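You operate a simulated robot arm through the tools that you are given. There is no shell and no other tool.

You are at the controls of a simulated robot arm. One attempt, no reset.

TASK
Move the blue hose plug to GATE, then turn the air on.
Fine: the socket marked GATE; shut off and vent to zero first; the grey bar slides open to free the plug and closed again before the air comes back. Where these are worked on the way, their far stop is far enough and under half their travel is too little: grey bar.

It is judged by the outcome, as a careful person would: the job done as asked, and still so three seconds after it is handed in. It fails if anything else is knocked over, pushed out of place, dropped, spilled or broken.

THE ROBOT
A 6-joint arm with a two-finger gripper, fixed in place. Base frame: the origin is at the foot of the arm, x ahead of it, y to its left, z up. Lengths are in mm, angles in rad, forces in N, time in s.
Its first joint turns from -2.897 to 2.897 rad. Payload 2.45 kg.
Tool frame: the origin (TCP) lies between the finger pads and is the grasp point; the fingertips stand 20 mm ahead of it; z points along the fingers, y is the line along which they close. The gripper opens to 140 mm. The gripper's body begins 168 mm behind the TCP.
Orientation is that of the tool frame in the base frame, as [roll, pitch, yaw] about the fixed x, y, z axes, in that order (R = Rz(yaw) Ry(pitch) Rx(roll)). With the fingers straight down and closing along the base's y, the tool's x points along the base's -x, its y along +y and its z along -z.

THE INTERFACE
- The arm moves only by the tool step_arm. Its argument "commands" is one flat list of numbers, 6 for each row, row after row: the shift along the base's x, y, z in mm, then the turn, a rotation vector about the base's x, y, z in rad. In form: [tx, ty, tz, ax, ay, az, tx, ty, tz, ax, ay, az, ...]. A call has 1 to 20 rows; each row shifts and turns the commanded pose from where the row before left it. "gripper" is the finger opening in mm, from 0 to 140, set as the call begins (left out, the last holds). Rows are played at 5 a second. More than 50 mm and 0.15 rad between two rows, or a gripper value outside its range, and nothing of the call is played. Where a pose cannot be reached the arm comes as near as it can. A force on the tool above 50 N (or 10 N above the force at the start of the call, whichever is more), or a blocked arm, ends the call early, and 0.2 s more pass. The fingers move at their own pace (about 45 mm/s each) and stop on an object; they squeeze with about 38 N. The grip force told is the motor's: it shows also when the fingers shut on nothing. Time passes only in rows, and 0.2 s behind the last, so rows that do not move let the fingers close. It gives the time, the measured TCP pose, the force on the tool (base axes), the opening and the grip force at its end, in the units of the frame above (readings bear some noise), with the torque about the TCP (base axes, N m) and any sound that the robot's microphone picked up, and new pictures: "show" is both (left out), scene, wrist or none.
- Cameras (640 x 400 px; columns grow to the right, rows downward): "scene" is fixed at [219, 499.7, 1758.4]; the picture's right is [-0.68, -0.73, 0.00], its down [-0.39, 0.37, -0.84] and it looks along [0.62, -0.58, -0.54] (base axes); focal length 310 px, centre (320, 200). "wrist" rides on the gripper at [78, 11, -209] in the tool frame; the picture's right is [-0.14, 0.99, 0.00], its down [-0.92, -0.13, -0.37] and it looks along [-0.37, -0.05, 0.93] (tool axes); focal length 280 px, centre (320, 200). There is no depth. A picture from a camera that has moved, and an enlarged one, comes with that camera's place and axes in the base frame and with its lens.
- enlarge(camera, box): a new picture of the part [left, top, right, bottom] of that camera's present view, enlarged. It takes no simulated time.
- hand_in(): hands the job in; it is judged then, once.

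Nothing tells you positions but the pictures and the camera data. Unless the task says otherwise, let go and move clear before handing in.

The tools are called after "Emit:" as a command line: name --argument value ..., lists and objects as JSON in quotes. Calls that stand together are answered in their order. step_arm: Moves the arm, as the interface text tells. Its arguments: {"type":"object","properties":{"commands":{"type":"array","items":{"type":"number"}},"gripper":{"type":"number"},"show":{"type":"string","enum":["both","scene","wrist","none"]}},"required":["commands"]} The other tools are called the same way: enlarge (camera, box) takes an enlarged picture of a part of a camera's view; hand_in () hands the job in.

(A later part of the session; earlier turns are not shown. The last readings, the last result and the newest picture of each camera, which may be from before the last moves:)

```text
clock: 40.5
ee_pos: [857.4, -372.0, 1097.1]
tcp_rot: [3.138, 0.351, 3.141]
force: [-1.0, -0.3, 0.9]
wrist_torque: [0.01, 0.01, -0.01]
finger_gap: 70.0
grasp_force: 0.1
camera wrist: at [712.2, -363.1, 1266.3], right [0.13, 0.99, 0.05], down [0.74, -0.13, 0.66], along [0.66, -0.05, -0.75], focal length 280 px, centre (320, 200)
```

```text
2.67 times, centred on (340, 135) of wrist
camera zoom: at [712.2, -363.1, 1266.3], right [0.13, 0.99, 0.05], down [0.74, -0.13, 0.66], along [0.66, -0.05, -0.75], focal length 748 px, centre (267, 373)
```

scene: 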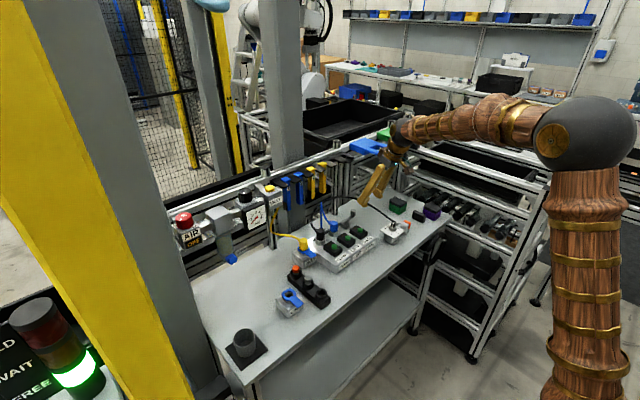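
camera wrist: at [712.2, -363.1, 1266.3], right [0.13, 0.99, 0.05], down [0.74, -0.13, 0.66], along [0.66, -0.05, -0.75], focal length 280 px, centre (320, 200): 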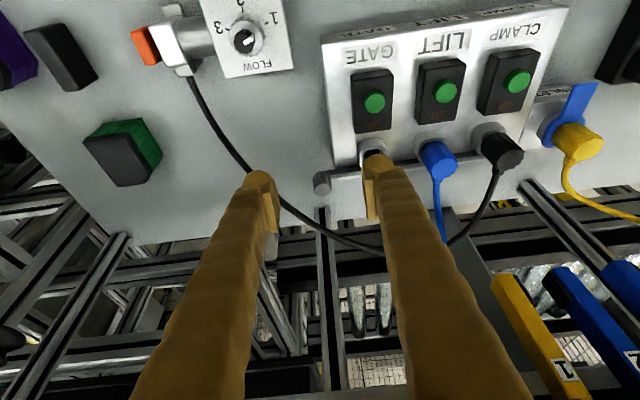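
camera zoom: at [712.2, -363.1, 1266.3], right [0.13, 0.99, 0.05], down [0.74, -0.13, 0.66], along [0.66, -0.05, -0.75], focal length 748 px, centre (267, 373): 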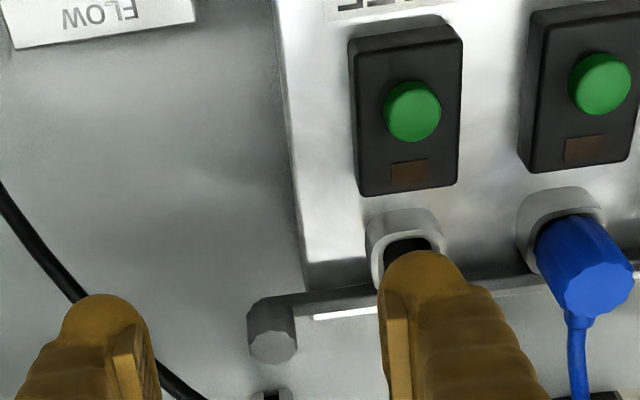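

Emit:
step_arm --commands '[0, 15, 0, 0, 0, 0, 0, 15, 0, 0, 0, 0, 0, 10, 0, 0, 0, 0]' --gripper 120 --show "wrist"

Emit:
enlarge --camera "wrist" --box '[260, 120, 400, 210]'

```text
clock: 41.3
ee_pos: [857.5, -330.9, 1097.9]
tcp_rot: [3.136, 0.349, 3.141]
force: [-0.5, -0.2, 0.2]
wrist_torque: [0.0, 0.04, -0.02]
finger_gap: 120.2
grasp_force: 0.1
camera wrist: at [711.9, -320.6, 1267.4], right [0.13, 0.99, 0.05], down [0.74, -0.13, 0.66], along [0.66, -0.05, -0.75], focal length 280 px, centre (320, 200)
```

wrist: 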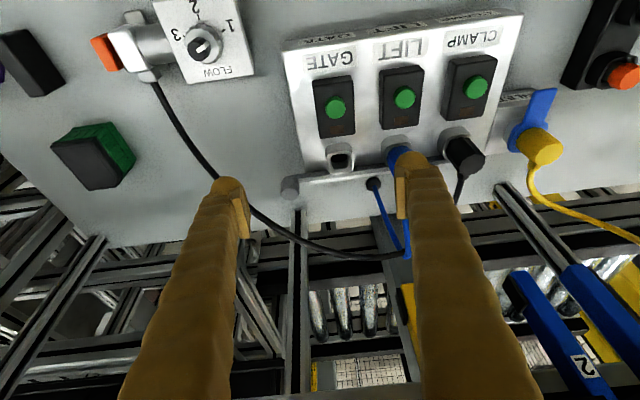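

```text
4.44 times, centred on (330, 165) of wrist
camera zoom: at [711.9, -320.6, 1267.4], right [0.13, 0.99, 0.05], down [0.74, -0.13, 0.66], along [0.66, -0.05, -0.75], focal length 1246 px, centre (276, 356)
```

zoom: 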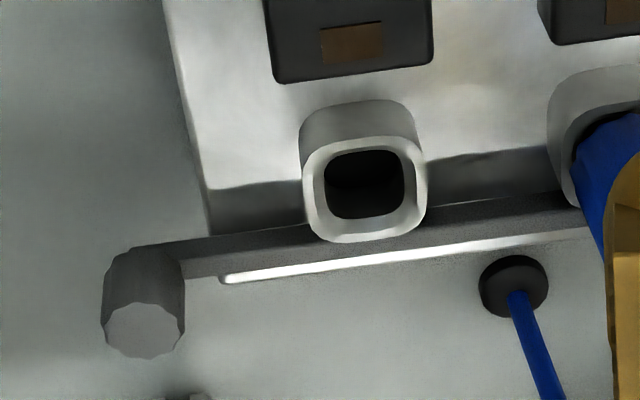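

The bar lies behind the sockets with its knob overhanging the manifold's right edge. I'm moving to hover over the knob along the leaned tool axis with a narrower opening.

Emit:
step_arm --commands '[10, -15, -5, 0, 0, 0, 15, -15, -10, 0, 0, 0, 15, -13.5, -10, 0, 0, 0, 16, 0, -15, 0, 0, 0]' --gripper 44 --show "both"

Emit:
enlarge --camera "wrist" --box '[250, 110, 410, 210]'

Emit:
enlarge --camera "scene" --box '[310, 150, 410, 240]'

```text
clock: 42.3
ee_pos: [914.8, -372.9, 1060.8]
tcp_rot: [3.138, 0.351, 3.141]
force: [0.0, 0.7, 0.7]
wrist_torque: [0.0, -0.01, 0.0]
finger_gap: 44.0
grasp_force: 0.0
camera wrist: at [770.0, -363.8, 1230.4], right [0.13, 0.99, 0.05], down [0.74, -0.13, 0.66], along [0.66, -0.05, -0.75], focal length 280 px, centre (320, 200)
```

scene: 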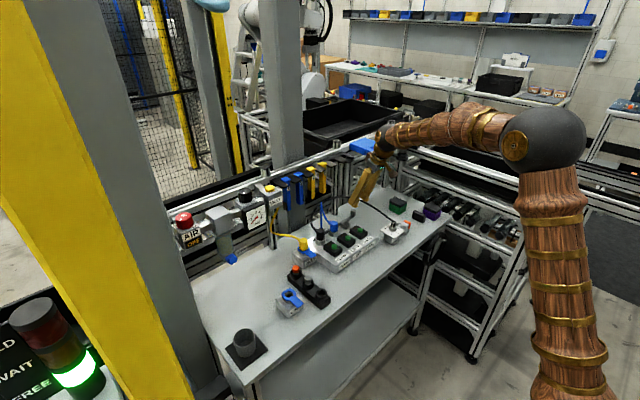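
wrist: 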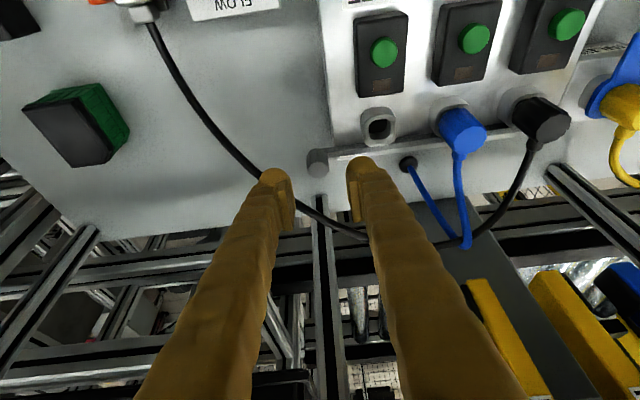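

```text
4.00 times, centred on (330, 160) of wrist
camera zoom: at [770.0, -363.8, 1230.4], right [0.13, 0.99, 0.05], down [0.74, -0.13, 0.66], along [0.66, -0.05, -0.75], focal length 1122 px, centre (280, 360)
```

zoom: 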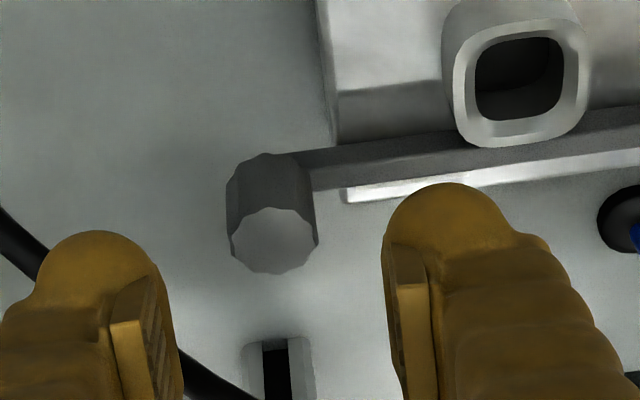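

```text
4.44 times, centred on (360, 195) of scene
camera zoom: at [219.0, 499.7, 1758.4], right [-0.68, -0.73, 0.0], down [-0.39, 0.37, -0.84], along [0.62, -0.58, -0.54], focal length 1378 px, centre (142, 222)
```

zoom: 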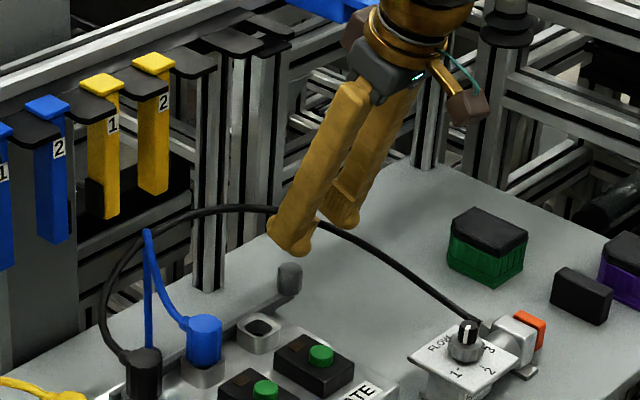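

The black hose arcs just right of and behind the knob, so gripping around the knob and pulling right would crowd it. Instead I'll close the fingers and hook the knob from its left side, pushing it outward (right) towards OPEN.

Emit:
step_arm --commands '[-3, 15, 0, 0, 0, 0, -2, 17, 0, 0, 0, 0, 0, 0, 0, 0, 0, 0]' --gripper 0 --show "none"

Emit:
step_arm --commands '[6, 0, -16, 0, 0, 0, 6, 0, -16, 0, 0, 0, 5, 0, -14, 0, 0, 0]' --gripper 0 --show "both"

Emit:
enlarge --camera "wrist" --box '[250, 130, 410, 230]'

Emit:
enlarge --camera "scene" --box '[310, 170, 390, 250]'

```text
clock: 43.1
ee_pos: [910.1, -341.0, 1061.2]
tcp_rot: [3.137, 0.351, -3.141]
force: [-0.1, -0.1, -0.4]
wrist_torque: [-0.01, 0.0, 0.0]
finger_gap: 0.0
grasp_force: 21.0
```

```text
clock: 43.9
ee_pos: [927.0, -342.6, 1014.6]
tcp_rot: [3.138, 0.35, 3.141]
force: [-0.6, 0.7, 1.2]
wrist_torque: [-0.02, 0.04, -0.03]
finger_gap: 0.0
grasp_force: 28.5
camera wrist: at [782.6, -332.5, 1184.6], right [0.13, 0.99, 0.05], down [0.74, -0.13, 0.66], along [0.66, -0.05, -0.75], focal length 280 px, centre (320, 200)
```

scene: 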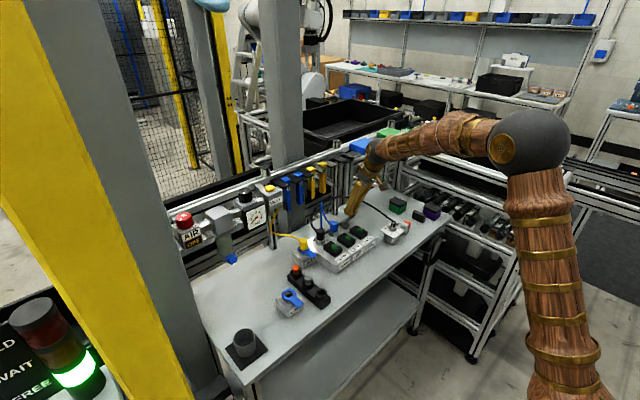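
wrist: 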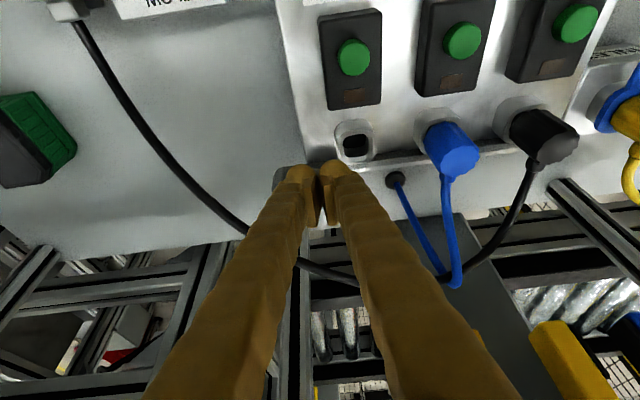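

```text
4.00 times, centred on (330, 180) of wrist
camera zoom: at [782.6, -332.5, 1184.6], right [0.13, 0.99, 0.05], down [0.74, -0.13, 0.66], along [0.66, -0.05, -0.75], focal length 1122 px, centre (280, 280)
```

zoom: 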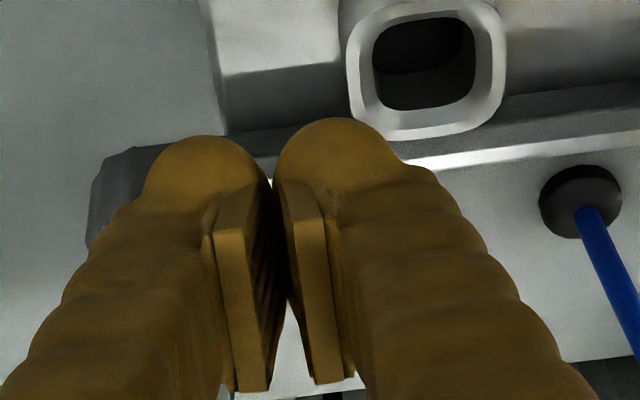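

```text
5.00 times, centred on (350, 210) of scene
camera zoom: at [219.0, 499.7, 1758.4], right [-0.68, -0.73, 0.0], down [-0.39, 0.37, -0.84], along [0.62, -0.58, -0.54], focal length 1551 px, centre (170, 150)
```

zoom: 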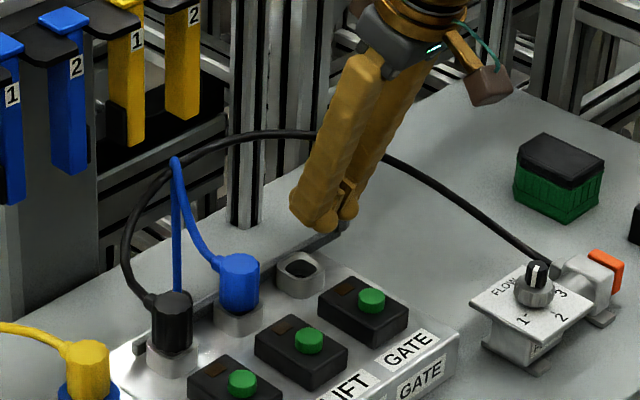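

The fingers look bulkier than nominal, so I'll shift a little left before lowering beside the knob, keeping clear of the GATE socket.

Emit:
step_arm --commands '[2, 8, 0, 0, 0, 0, 4, 0, -6, 0, 0, 0, 4, 0, -6, 0, 0, 0, 2, 0, -5, 0, 0, 0]' --gripper 0 --show "both"

Emit:
enlarge --camera "wrist" --box '[250, 130, 410, 230]'

Emit:
enlarge --camera "scene" --box '[320, 190, 380, 250]'

```text
clock: 44.9
ee_pos: [939.2, -335.1, 998.3]
tcp_rot: [3.139, 0.348, -3.141]
force: [0.1, 0.8, -0.2]
wrist_torque: [0.02, 0.03, 0.02]
finger_gap: 0.0
grasp_force: 29.0
camera wrist: at [793.4, -325.5, 1167.6], right [0.13, 0.99, 0.05], down [0.74, -0.13, 0.66], along [0.66, -0.05, -0.75], focal length 280 px, centre (320, 200)
```

scene: 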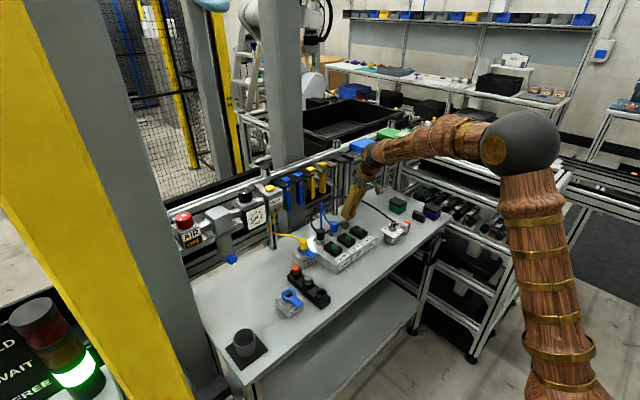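
wrist: 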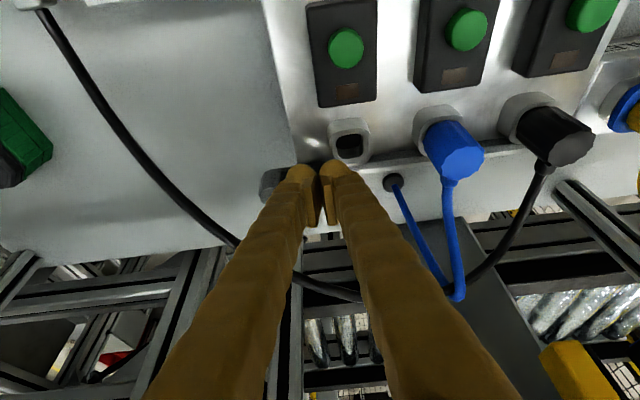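

```text
4.00 times, centred on (330, 180) of wrist
camera zoom: at [793.4, -325.5, 1167.6], right [0.13, 0.99, 0.05], down [0.74, -0.13, 0.66], along [0.66, -0.05, -0.75], focal length 1122 px, centre (280, 280)
```

zoom: 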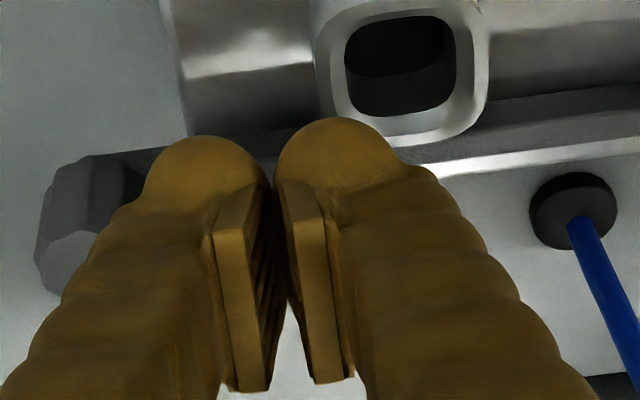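

```text
6.67 times, centred on (350, 220) of scene
camera zoom: at [219.0, 499.7, 1758.4], right [-0.68, -0.73, 0.0], down [-0.39, 0.37, -0.84], along [0.62, -0.58, -0.54], focal length 2068 px, centre (120, 67)
```

zoom: 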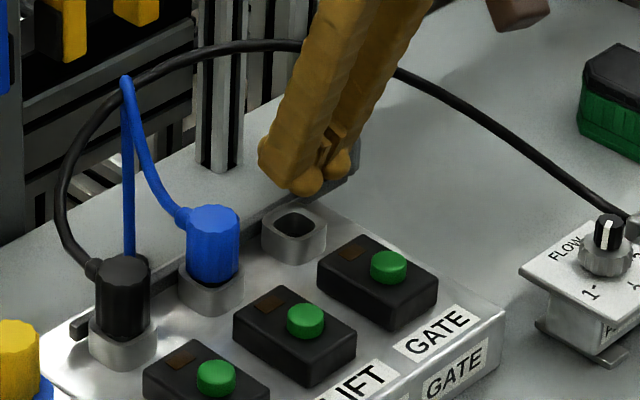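

The tips are now beside the knob, below its top. I'm pushing right in small steps and watching the force.

Emit:
step_arm --commands '[0, -4, 0, 0, 0, 0, 0, -4, 0, 0, 0, 0, 0, -4, 0, 0, 0, 0]' --gripper 0 --show "none"

Emit:
step_arm --commands '[0, -3, 0, 0, 0, 0, 0, -3, 0, 0, 0, 0]' --gripper 0 --show "both"

Emit:
enlarge --camera "scene" --box '[320, 190, 380, 250]'

Emit:
enlarge --camera "wrist" --box '[250, 130, 410, 230]'

```text
clock: 45.7
ee_pos: [939.4, -345.6, 997.9]
tcp_rot: [3.138, 0.35, -3.141]
force: [-0.7, -0.2, 1.4]
wrist_torque: [-0.01, -0.01, -0.03]
finger_gap: 0.1
grasp_force: 29.3
```

```text
clock: 46.3
ee_pos: [940.0, -352.3, 998.1]
tcp_rot: [3.137, 0.35, 3.141]
force: [0.0, -0.2, 0.9]
wrist_torque: [-0.02, -0.01, 0.03]
finger_gap: 0.0
grasp_force: 29.1
camera wrist: at [793.9, -342.0, 1167.3], right [0.13, 0.99, 0.05], down [0.74, -0.13, 0.66], along [0.66, -0.05, -0.75], focal length 280 px, centre (320, 200)
```

scene: 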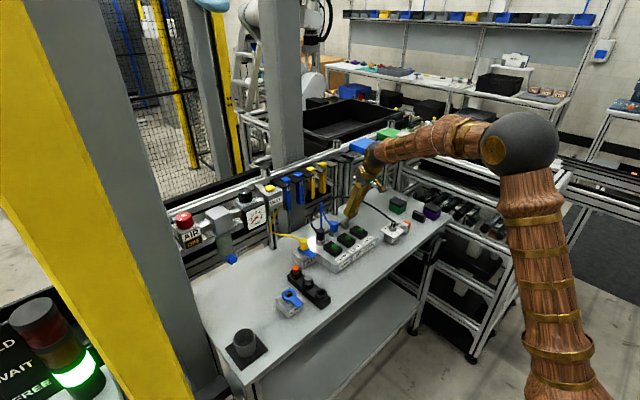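
wrist: 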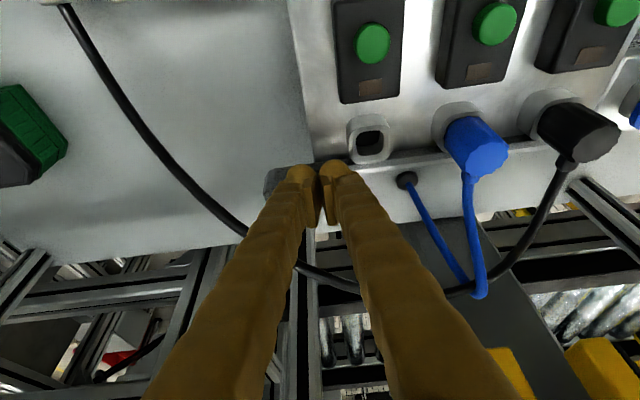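

```text
6.67 times, centred on (350, 220) of scene
camera zoom: at [219.0, 499.7, 1758.4], right [-0.68, -0.73, 0.0], down [-0.39, 0.37, -0.84], along [0.62, -0.58, -0.54], focal length 2068 px, centre (120, 67)
```

zoom: 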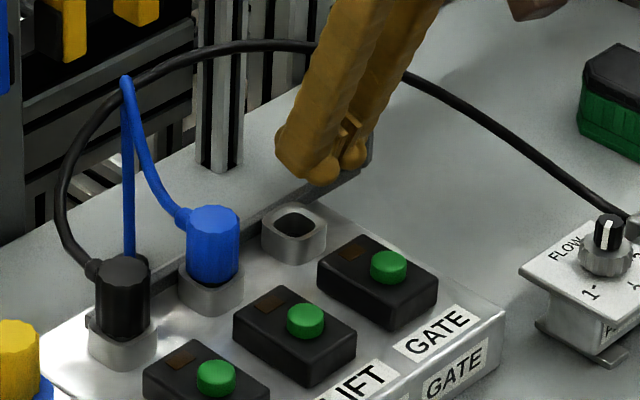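

```text
4.00 times, centred on (330, 180) of wrist
camera zoom: at [793.9, -342.0, 1167.3], right [0.13, 0.99, 0.05], down [0.74, -0.13, 0.66], along [0.66, -0.05, -0.75], focal length 1122 px, centre (280, 280)
```

zoom: 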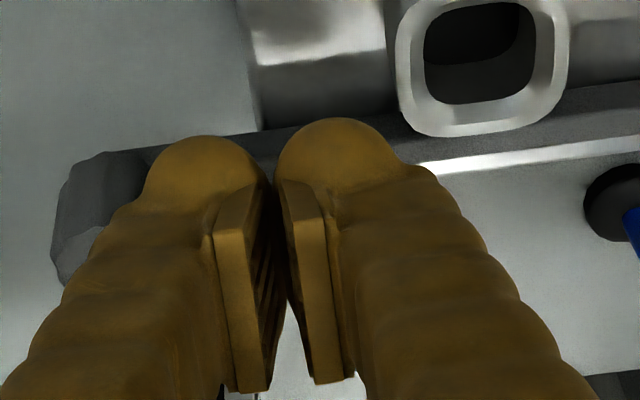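

The bar is sliding right with the knob with almost no force, about 13 mm so far. I'm continuing towards its far stop.

Emit:
step_arm --commands '[0, -3, 0, 0, 0, 0, 0, -3, 0, 0, 0, 0, 0, -3, 0, 0, 0, 0]' --gripper 0 --show "none"

Emit:
enlarge --camera "wrist" --box '[250, 130, 410, 230]'

Emit:
enlarge --camera "scene" --box '[320, 190, 380, 250]'

```text
clock: 47.1
ee_pos: [939.1, -357.3, 997.0]
tcp_rot: [3.136, 0.348, -3.14]
force: [-4.4, 40.2, 8.5]
wrist_torque: [0.22, 0.05, -0.08]
finger_gap: 0.0
grasp_force: 29.4
```

```text
4.00 times, centred on (330, 180) of wrist
camera zoom: at [794.2, -348.9, 1167.3], right [0.13, 0.99, 0.05], down [0.74, -0.13, 0.66], along [0.66, -0.05, -0.75], focal length 1122 px, centre (280, 280)
```

zoom: 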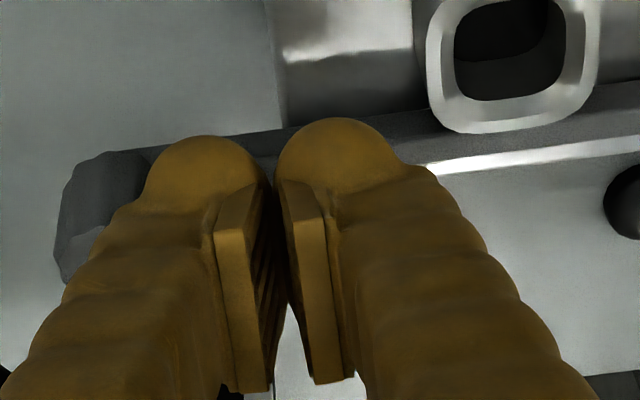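

```text
6.67 times, centred on (350, 220) of scene
camera zoom: at [219.0, 499.7, 1758.4], right [-0.68, -0.73, 0.0], down [-0.39, 0.37, -0.84], along [0.62, -0.58, -0.54], focal length 2068 px, centre (120, 67)
```

zoom: 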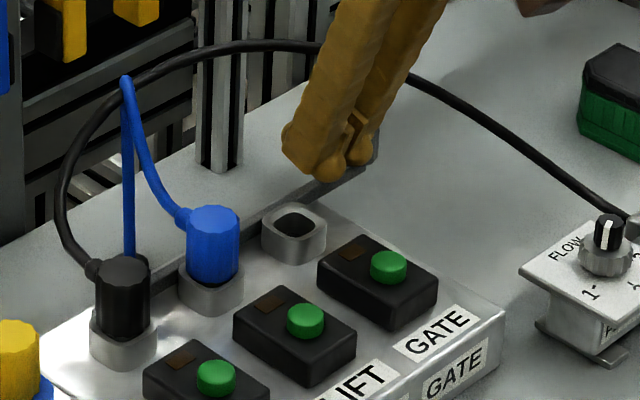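

The force rose to 40 N, so the bar is at its OPEN stop after about 19 mm. I'm backing off, lifting away, straightening the tool, and moving above the blue plug.

Emit:
step_arm --commands '[0, 6, 0, 0, 0, 0, 0, 6, 0, 0, 0, 0, -8, 0, 25, 0, 0, 0, -12, 10, 35, 0, 0, 0, -12, 20, 35, 0, 0, 0, -5, 25, 20, 0, 0.117, 0, 0, 25, 5, 0, 0.117, 0, 0, 25, 0, 0, 0.117, 0, 0, 10, 0, 0, 0, 0]' --gripper 0 --show "none"

Emit:
step_arm --commands '[0, 0, 0, 0, 0, 0, 0, 0, 0, 0, 0, 0, 0, 0, 0, 0, 0, 0]' --gripper 100 --show "both"

Emit:
enlarge --camera "wrist" --box '[240, 120, 400, 220]'

Emit:
enlarge --camera "scene" --box '[310, 190, 390, 250]'

```text
clock: 49.1
ee_pos: [901.0, -235.0, 1116.4]
tcp_rot: [3.139, -0.003, -3.141]
force: [0.0, 1.0, -0.4]
wrist_torque: [-0.02, -0.02, 0.01]
finger_gap: 0.0
grasp_force: 29.6
```

```text
clock: 49.9
ee_pos: [901.4, -234.5, 1116.9]
tcp_rot: [3.137, -0.001, -3.14]
force: [0.1, -0.4, 0.0]
wrist_torque: [0.02, -0.03, 0.0]
finger_gap: 69.9
grasp_force: 0.0
camera wrist: at [823.7, -225.3, 1326.3], right [0.14, 0.99, 0.0], down [0.92, -0.13, 0.37], along [0.36, -0.05, -0.93], focal length 280 px, centre (320, 200)
```

scene: 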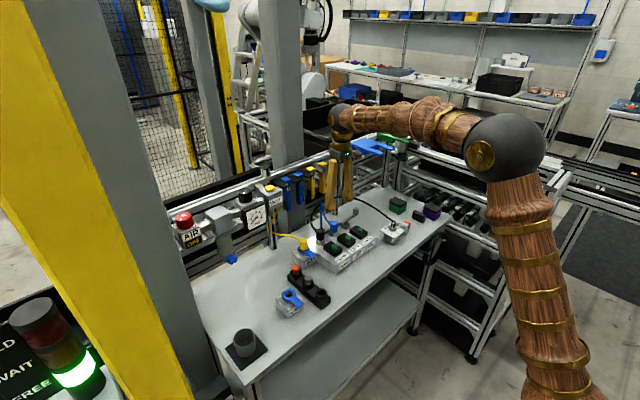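
wrist: 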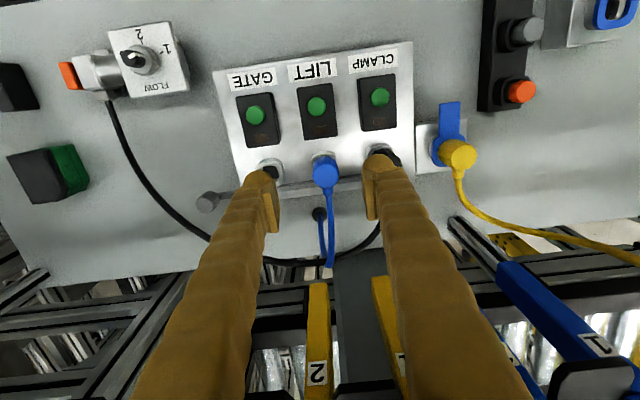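

```text
4.00 times, centred on (320, 170) of wrist
camera zoom: at [823.7, -225.3, 1326.3], right [0.14, 0.99, 0.0], down [0.92, -0.13, 0.37], along [0.36, -0.05, -0.93], focal length 1122 px, centre (320, 320)
```

zoom: 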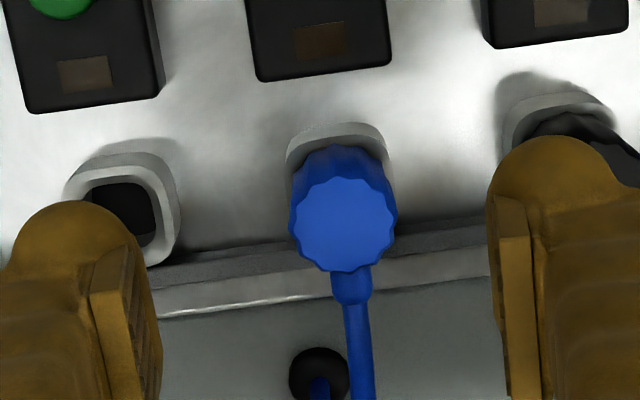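

```text
6.67 times, centred on (350, 220) of scene
camera zoom: at [219.0, 499.7, 1758.4], right [-0.68, -0.73, 0.0], down [-0.39, 0.37, -0.84], along [0.62, -0.58, -0.54], focal length 2068 px, centre (120, 67)
```

zoom: 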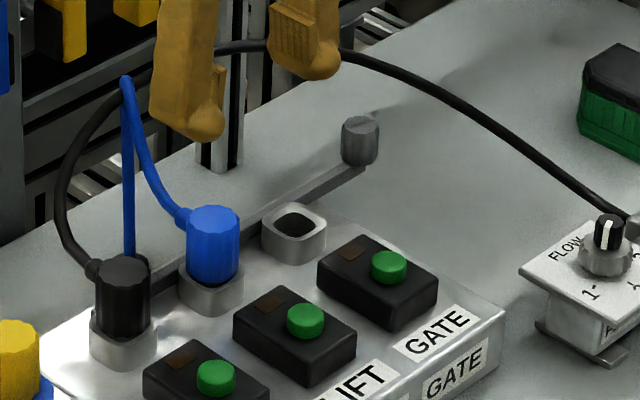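

The bar is visibly open (its knob has moved outward). The blue plug centre reads (919.5, -230.3), about 31 mm across, so I'm centring over it with a 46 mm opening to stay clear of the black plug.

Emit:
step_arm --commands '[9, 2.5, -25, 0, 0, 0, 9, 2.8, -25, 0, 0, 0, 0, 0, -15, 0, 0, 0]' --gripper 46 --show "both"

Emit:
enlarge --camera "wrist" --box '[240, 120, 400, 220]'

Emit:
enlarge --camera "scene" --box '[300, 180, 380, 250]'

```text
clock: 50.7
ee_pos: [920.6, -227.6, 1052.5]
tcp_rot: [3.138, 0.001, 3.141]
force: [-0.1, 0.6, 0.1]
wrist_torque: [-0.01, -0.03, -0.02]
finger_gap: 46.2
grasp_force: 0.0
camera wrist: at [841.6, -218.0, 1262.2], right [0.14, 0.99, 0.0], down [0.92, -0.13, 0.37], along [0.36, -0.05, -0.93], focal length 280 px, centre (320, 200)
```

scene: 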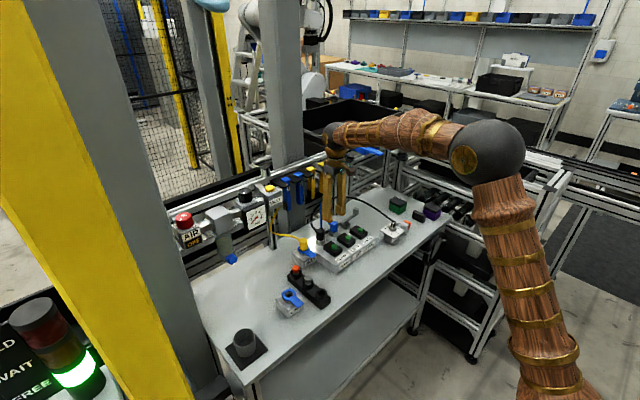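
wrist: 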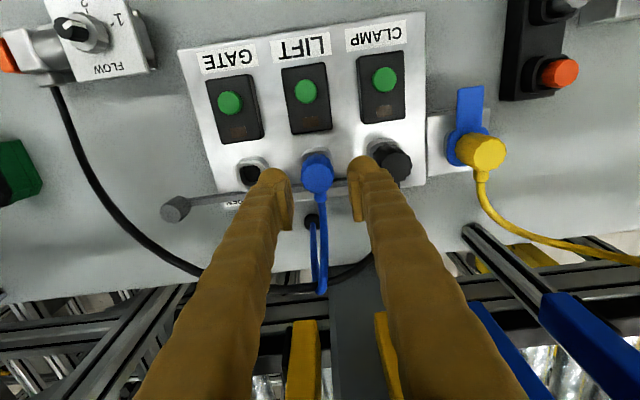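

```text
4.00 times, centred on (320, 170) of wrist
camera zoom: at [841.6, -218.0, 1262.2], right [0.14, 0.99, 0.0], down [0.92, -0.13, 0.37], along [0.36, -0.05, -0.93], focal length 1122 px, centre (320, 320)
```

zoom: 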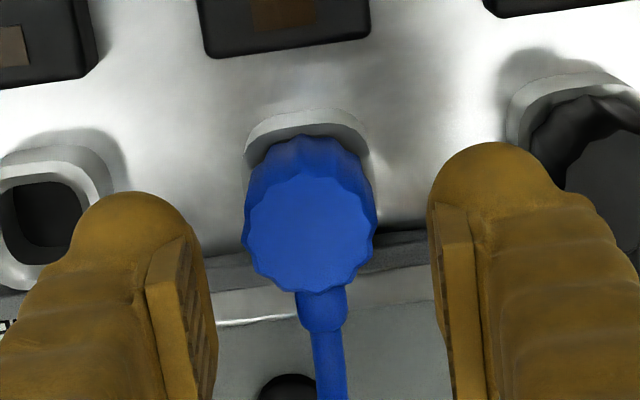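

```text
5.71 times, centred on (340, 215) of scene
camera zoom: at [219.0, 499.7, 1758.4], right [-0.68, -0.73, 0.0], down [-0.39, 0.37, -0.84], along [0.62, -0.58, -0.54], focal length 1772 px, centre (206, 114)
```

zoom: 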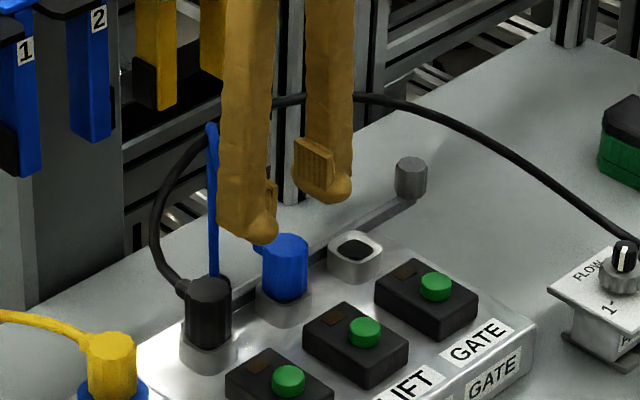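

The plug is about 1.8 mm right of the gripper centre, so I'm correcting and descending around it. The +y finger stays clear of the black plug.

Emit:
step_arm --commands '[-0.5, -1.8, -12, 0, 0, 0, 0, 0, -14, 0, 0, 0, 0, 0, -14, 0, 0, 0, 0, 0, -10, 0, 0, 0]' --gripper 46 --show "both"

Emit:
enlarge --camera "wrist" --box '[240, 120, 400, 220]'

Emit:
enlarge --camera "scene" --box '[300, 190, 380, 250]'

```text
clock: 51.7
ee_pos: [920.6, -230.0, 1001.9]
tcp_rot: [3.139, -0.001, -3.141]
force: [-1.1, 0.3, 0.2]
wrist_torque: [-0.02, -0.01, 0.0]
finger_gap: 46.1
grasp_force: 0.1
camera wrist: at [842.5, -220.3, 1210.7], right [0.14, 0.99, 0.0], down [0.92, -0.13, 0.37], along [0.36, -0.05, -0.93], focal length 280 px, centre (320, 200)
```

scene: 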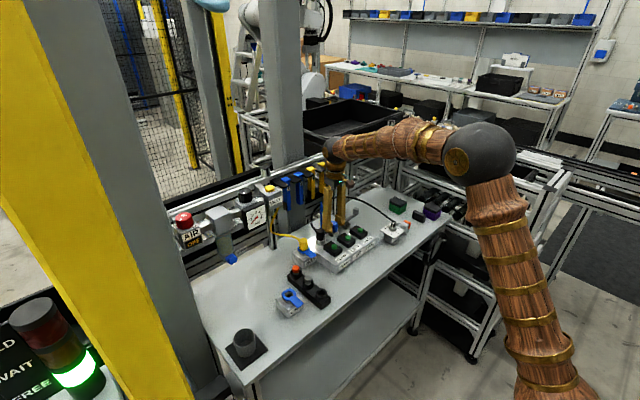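
wrist: 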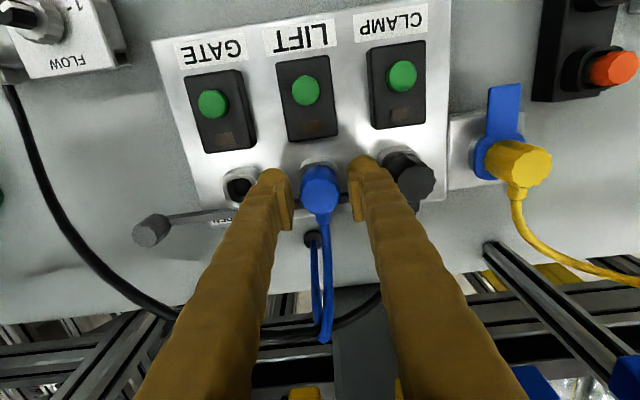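

```text
4.00 times, centred on (320, 170) of wrist
camera zoom: at [842.5, -220.3, 1210.7], right [0.14, 0.99, 0.0], down [0.92, -0.13, 0.37], along [0.36, -0.05, -0.93], focal length 1122 px, centre (320, 320)
```

zoom: 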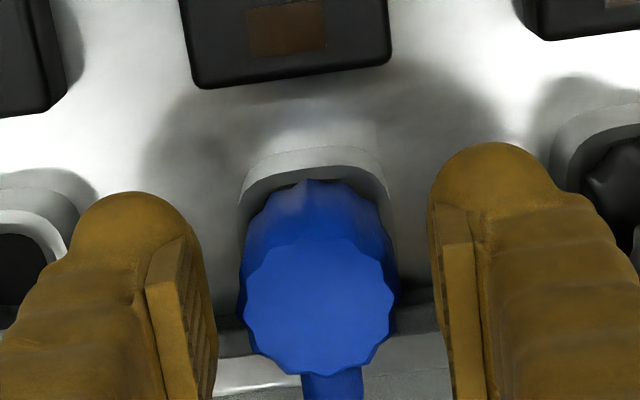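

```text
6.67 times, centred on (340, 220) of scene
camera zoom: at [219.0, 499.7, 1758.4], right [-0.68, -0.73, 0.0], down [-0.39, 0.37, -0.84], along [0.62, -0.58, -0.54], focal length 2068 px, centre (187, 67)
```

zoom: 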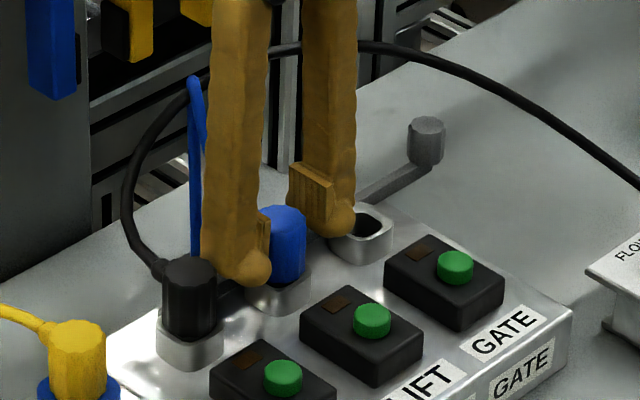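

The plug is centred between the fingers. I'm closing to grip it.

Emit:
step_arm --commands '[-1, 0, -3, 0, 0, 0, 0, 0, 0, 0, 0, 0, 0, 0, 0, 0, 0, 0, 0, 0, 0, 0, 0, 0]' --gripper 20 --show "wrist"

Emit:
enlarge --camera "wrist" --box '[240, 120, 400, 220]'

```text
clock: 52.7
ee_pos: [919.5, -229.3, 997.5]
tcp_rot: [3.138, 0.0, -3.141]
force: [2.8, 0.0, 11.9]
wrist_torque: [-0.06, -0.13, -0.01]
finger_gap: 29.6
grasp_force: 38.0
camera wrist: at [841.6, -220.4, 1207.9], right [0.14, 0.99, 0.0], down [0.92, -0.13, 0.37], along [0.36, -0.05, -0.93], focal length 280 px, centre (320, 200)
```

wrist: 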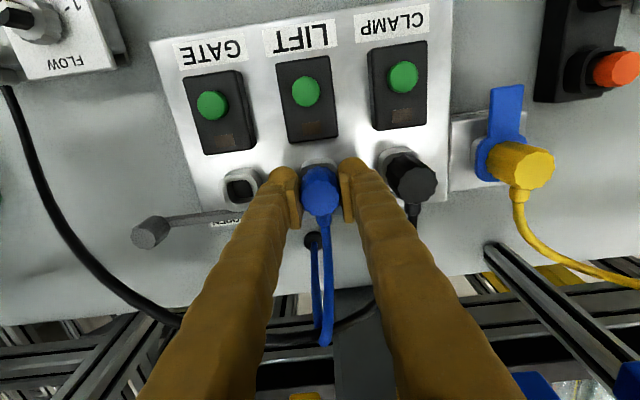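

```text
4.00 times, centred on (320, 170) of wrist
camera zoom: at [841.6, -220.4, 1207.9], right [0.14, 0.99, 0.0], down [0.92, -0.13, 0.37], along [0.36, -0.05, -0.93], focal length 1122 px, centre (320, 320)
```

zoom: 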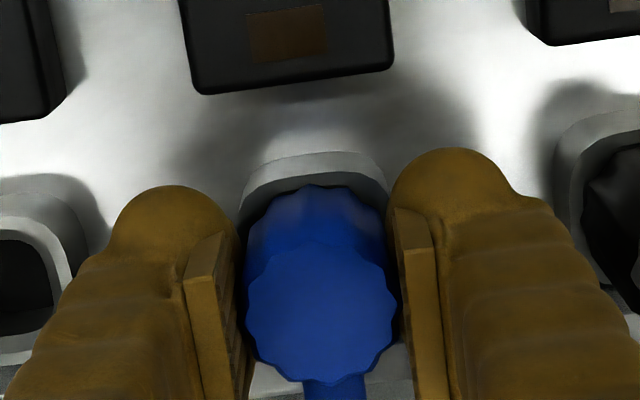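

I have a firm grip on the plug (29.6 mm, 38 N). I'm pulling it straight up in small steps and watching the force.

Emit:
step_arm --commands '[0, 0, 3, 0, 0, 0, 0, 0, 3, 0, 0, 0, 0, 0, 3, 0, 0, 0]' --gripper 20 --show "none"

Emit:
step_arm --commands '[0, 0, 4, 0, 0, 0, 0, 0, 4, 0, 0, 0, 0, 0, 4, 0, 0, 0]' --gripper 20 --show "both"

Emit:
enlarge --camera "scene" --box '[300, 190, 380, 250]'

```text
clock: 53.5
ee_pos: [917.9, -232.4, 1008.9]
tcp_rot: [3.137, -0.002, -3.141]
force: [-0.4, -0.4, 0.0]
wrist_torque: [-0.01, -0.03, -0.02]
finger_gap: 29.3
grasp_force: 38.0
```

```text
clock: 54.3
ee_pos: [917.7, -229.5, 1018.9]
tcp_rot: [3.141, -0.003, -3.141]
force: [0.0, -1.0, -1.0]
wrist_torque: [0.01, 0.03, -0.01]
finger_gap: 29.6
grasp_force: 37.9
camera wrist: at [840.6, -221.2, 1228.9], right [0.14, 0.99, 0.0], down [0.92, -0.13, 0.37], along [0.36, -0.05, -0.93], focal length 280 px, centre (320, 200)
```

scene: 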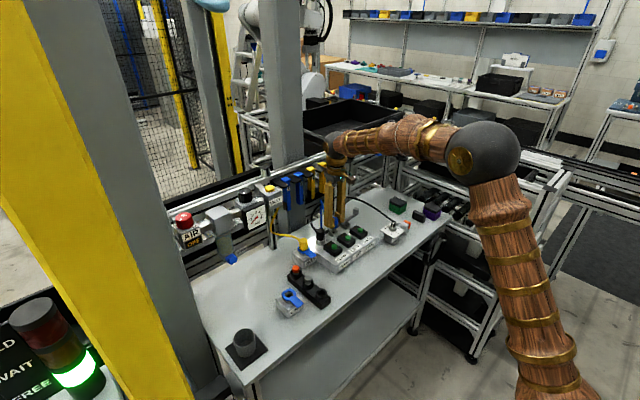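
wrist: 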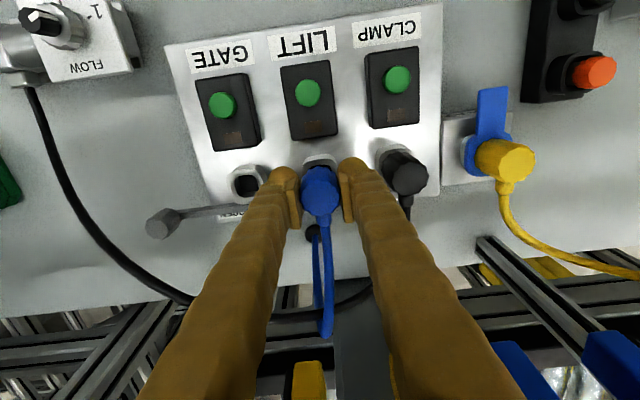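

```text
6.67 times, centred on (340, 220) of scene
camera zoom: at [219.0, 499.7, 1758.4], right [-0.68, -0.73, 0.0], down [-0.39, 0.37, -0.84], along [0.62, -0.58, -0.54], focal length 2068 px, centre (187, 67)
```

zoom: 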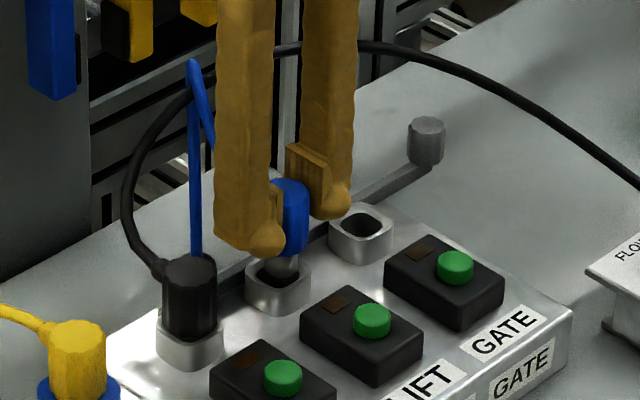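

The plug is coming free with no drag. I'm lifting it fully clear of the socket.

Emit:
step_arm --commands '[0, 0, 8, 0, 0, 0, 0, 0, 10, 0, 0, 0, 0, 0, 10, 0, 0, 0, 0, 0, 10, 0, 0, 0]' --gripper 20 --show "both"

Emit:
enlarge --camera "scene" --box '[300, 170, 380, 250]'

Emit:
enlarge --camera "wrist" --box '[200, 120, 400, 245]'

```text
clock: 55.3
ee_pos: [917.8, -227.9, 1059.3]
tcp_rot: [3.138, -0.004, 3.14]
force: [0.4, 0.2, -0.6]
wrist_torque: [0.02, 0.02, 0.01]
finger_gap: 29.6
grasp_force: 37.9
camera wrist: at [840.3, -220.1, 1268.7], right [0.14, 0.99, 0.0], down [0.92, -0.13, 0.37], along [0.36, -0.05, -0.93], focal length 280 px, centre (320, 200)
```

scene: 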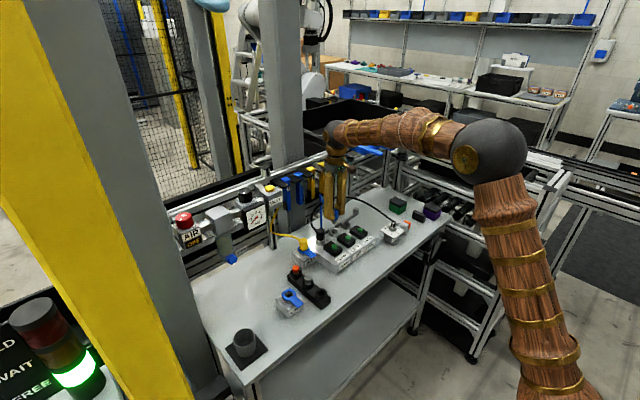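
wrist: 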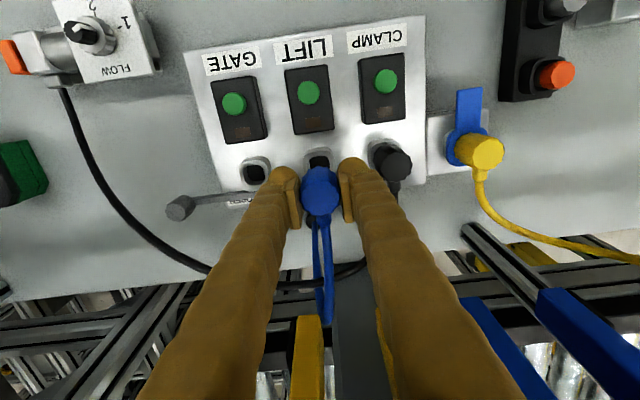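

```text
5.00 times, centred on (340, 210) of scene
camera zoom: at [219.0, 499.7, 1758.4], right [-0.68, -0.73, 0.0], down [-0.39, 0.37, -0.84], along [0.62, -0.58, -0.54], focal length 1551 px, centre (220, 150)
```

zoom: 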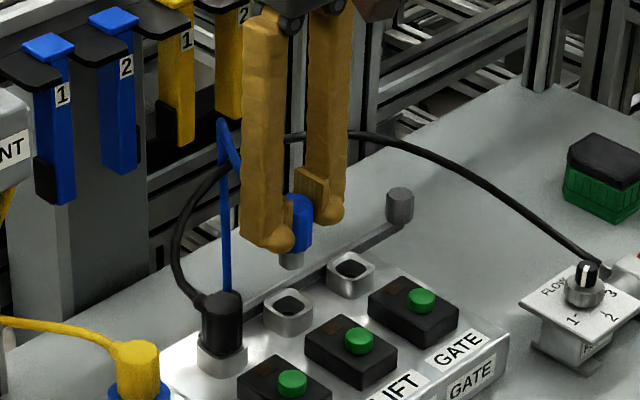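

```text
3.20 times, centred on (300, 182) of wrist
camera zoom: at [840.3, -220.1, 1268.7], right [0.14, 0.99, 0.0], down [0.92, -0.13, 0.37], along [0.36, -0.05, -0.93], focal length 897 px, centre (384, 256)
```

zoom: 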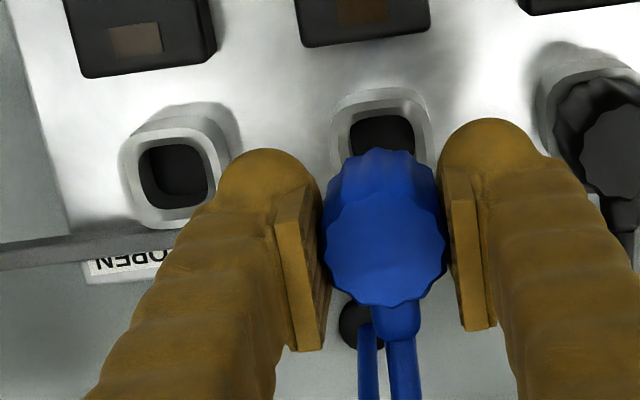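

The plug is free, and its metal stem is visible. I'm capturing a close reference of how the LIFT socket sits relative to the plug, so I can match the same picture over GATE.

Emit:
enlarge --camera "wrist" --box '[290, 135, 354, 175]'

Emit:
enlarge --camera "wrist" --box '[220, 150, 284, 190]'

```text
10.00 times, centred on (322, 155) of wrist
camera zoom: at [840.3, -220.1, 1268.7], right [0.14, 0.99, 0.0], down [0.92, -0.13, 0.37], along [0.36, -0.05, -0.93], focal length 2804 px, centre (300, 650)
```

zoom: 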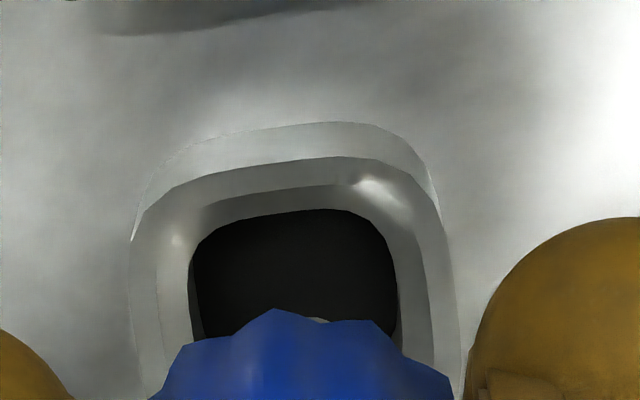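

```text
10.00 times, centred on (252, 170) of wrist
camera zoom: at [840.3, -220.1, 1268.7], right [0.14, 0.99, 0.0], down [0.92, -0.13, 0.37], along [0.36, -0.05, -0.93], focal length 2804 px, centre (1000, 500)
```

zoom: 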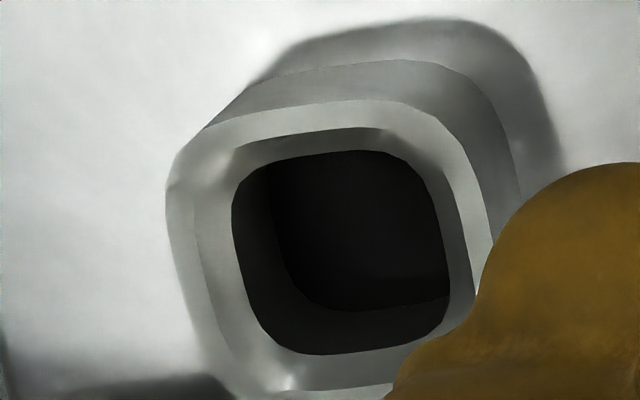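

GATE is measured about 73 mm to the right of LIFT at the same x. I'm carrying the plug over at this height.

Emit:
step_arm --commands '[0, -18, 0, 0, 0, 0, 0, -18, 0, 0, 0, 0, 0, -18, 0, 0, 0, 0, 0, -18.7, 0, 0, 0, 0]' --gripper 20 --show "both"

Emit:
enlarge --camera "wrist" --box '[290, 135, 354, 175]'

Emit:
enlarge --camera "scene" --box '[310, 170, 390, 250]'

```text
clock: 56.3
ee_pos: [917.4, -302.4, 1057.3]
tcp_rot: [3.139, 0.0, 3.141]
force: [-0.2, 0.2, 0.2]
wrist_torque: [-0.01, 0.0, -0.03]
finger_gap: 29.3
grasp_force: 37.8
camera wrist: at [839.9, -292.1, 1267.2], right [0.14, 0.99, 0.0], down [0.92, -0.13, 0.37], along [0.36, -0.05, -0.93], focal length 280 px, centre (320, 200)
```

scene: 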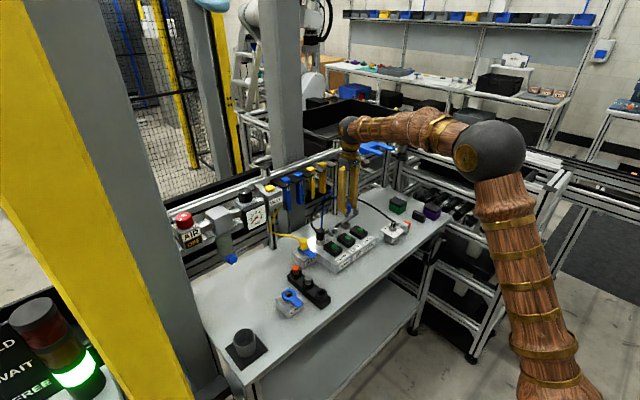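
wrist: 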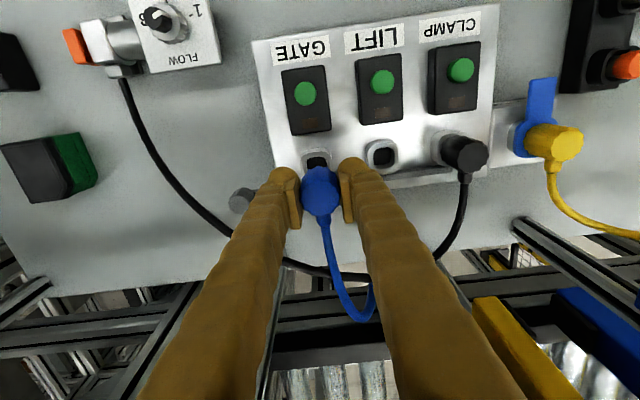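

```text
10.00 times, centred on (322, 155) of wrist
camera zoom: at [839.9, -292.1, 1267.2], right [0.14, 0.99, 0.0], down [0.92, -0.13, 0.37], along [0.36, -0.05, -0.93], focal length 2804 px, centre (300, 650)
```

zoom: 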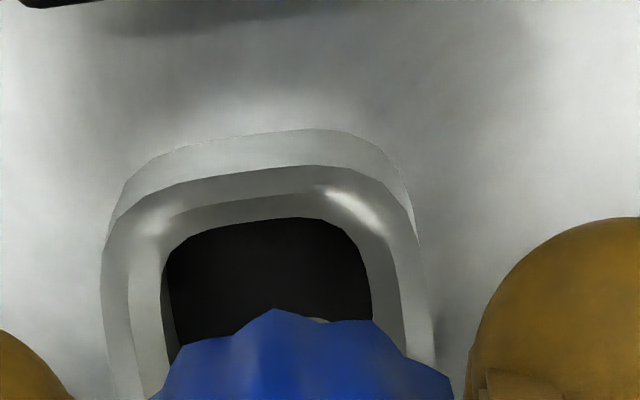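

```text
5.00 times, centred on (350, 210) of scene
camera zoom: at [219.0, 499.7, 1758.4], right [-0.68, -0.73, 0.0], down [-0.39, 0.37, -0.84], along [0.62, -0.58, -0.54], focal length 1551 px, centre (170, 150)
```

zoom: 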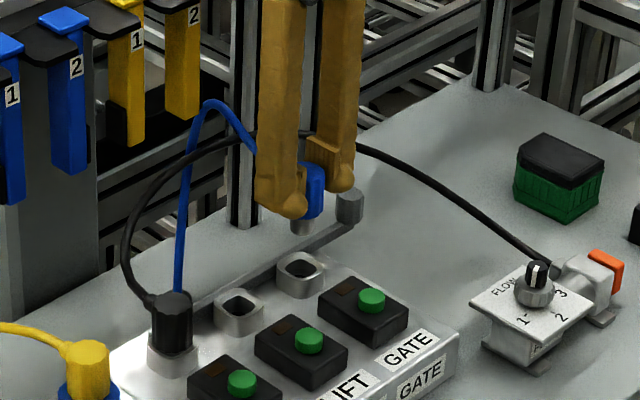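

Comparing with the reference, the GATE socket sits about 2.9 mm further right, so the pitch is about 75 mm. I'm correcting and re-checking.

Emit:
step_arm --commands '[0, -2.8, 0, 0, 0, 0, 0, 0, 0, 0, 0, 0]' --gripper 20 --show "none"

Emit:
enlarge --camera "wrist" --box '[290, 135, 354, 175]'

```text
clock: 56.9
ee_pos: [917.8, -305.7, 1057.7]
tcp_rot: [3.139, 0.0, -3.141]
force: [-0.2, -0.3, -0.8]
wrist_torque: [0.0, 0.02, 0.0]
finger_gap: 29.7
grasp_force: 38.1
```

```text
10.00 times, centred on (322, 155) of wrist
camera zoom: at [840.0, -295.7, 1266.6], right [0.14, 0.99, 0.0], down [0.92, -0.13, 0.37], along [0.36, -0.05, -0.93], focal length 2804 px, centre (300, 650)
```

zoom: 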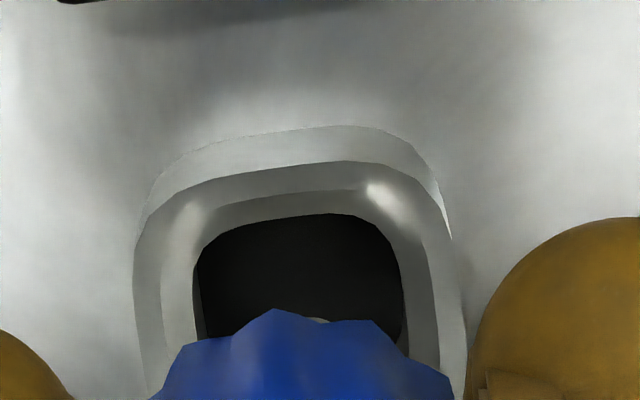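

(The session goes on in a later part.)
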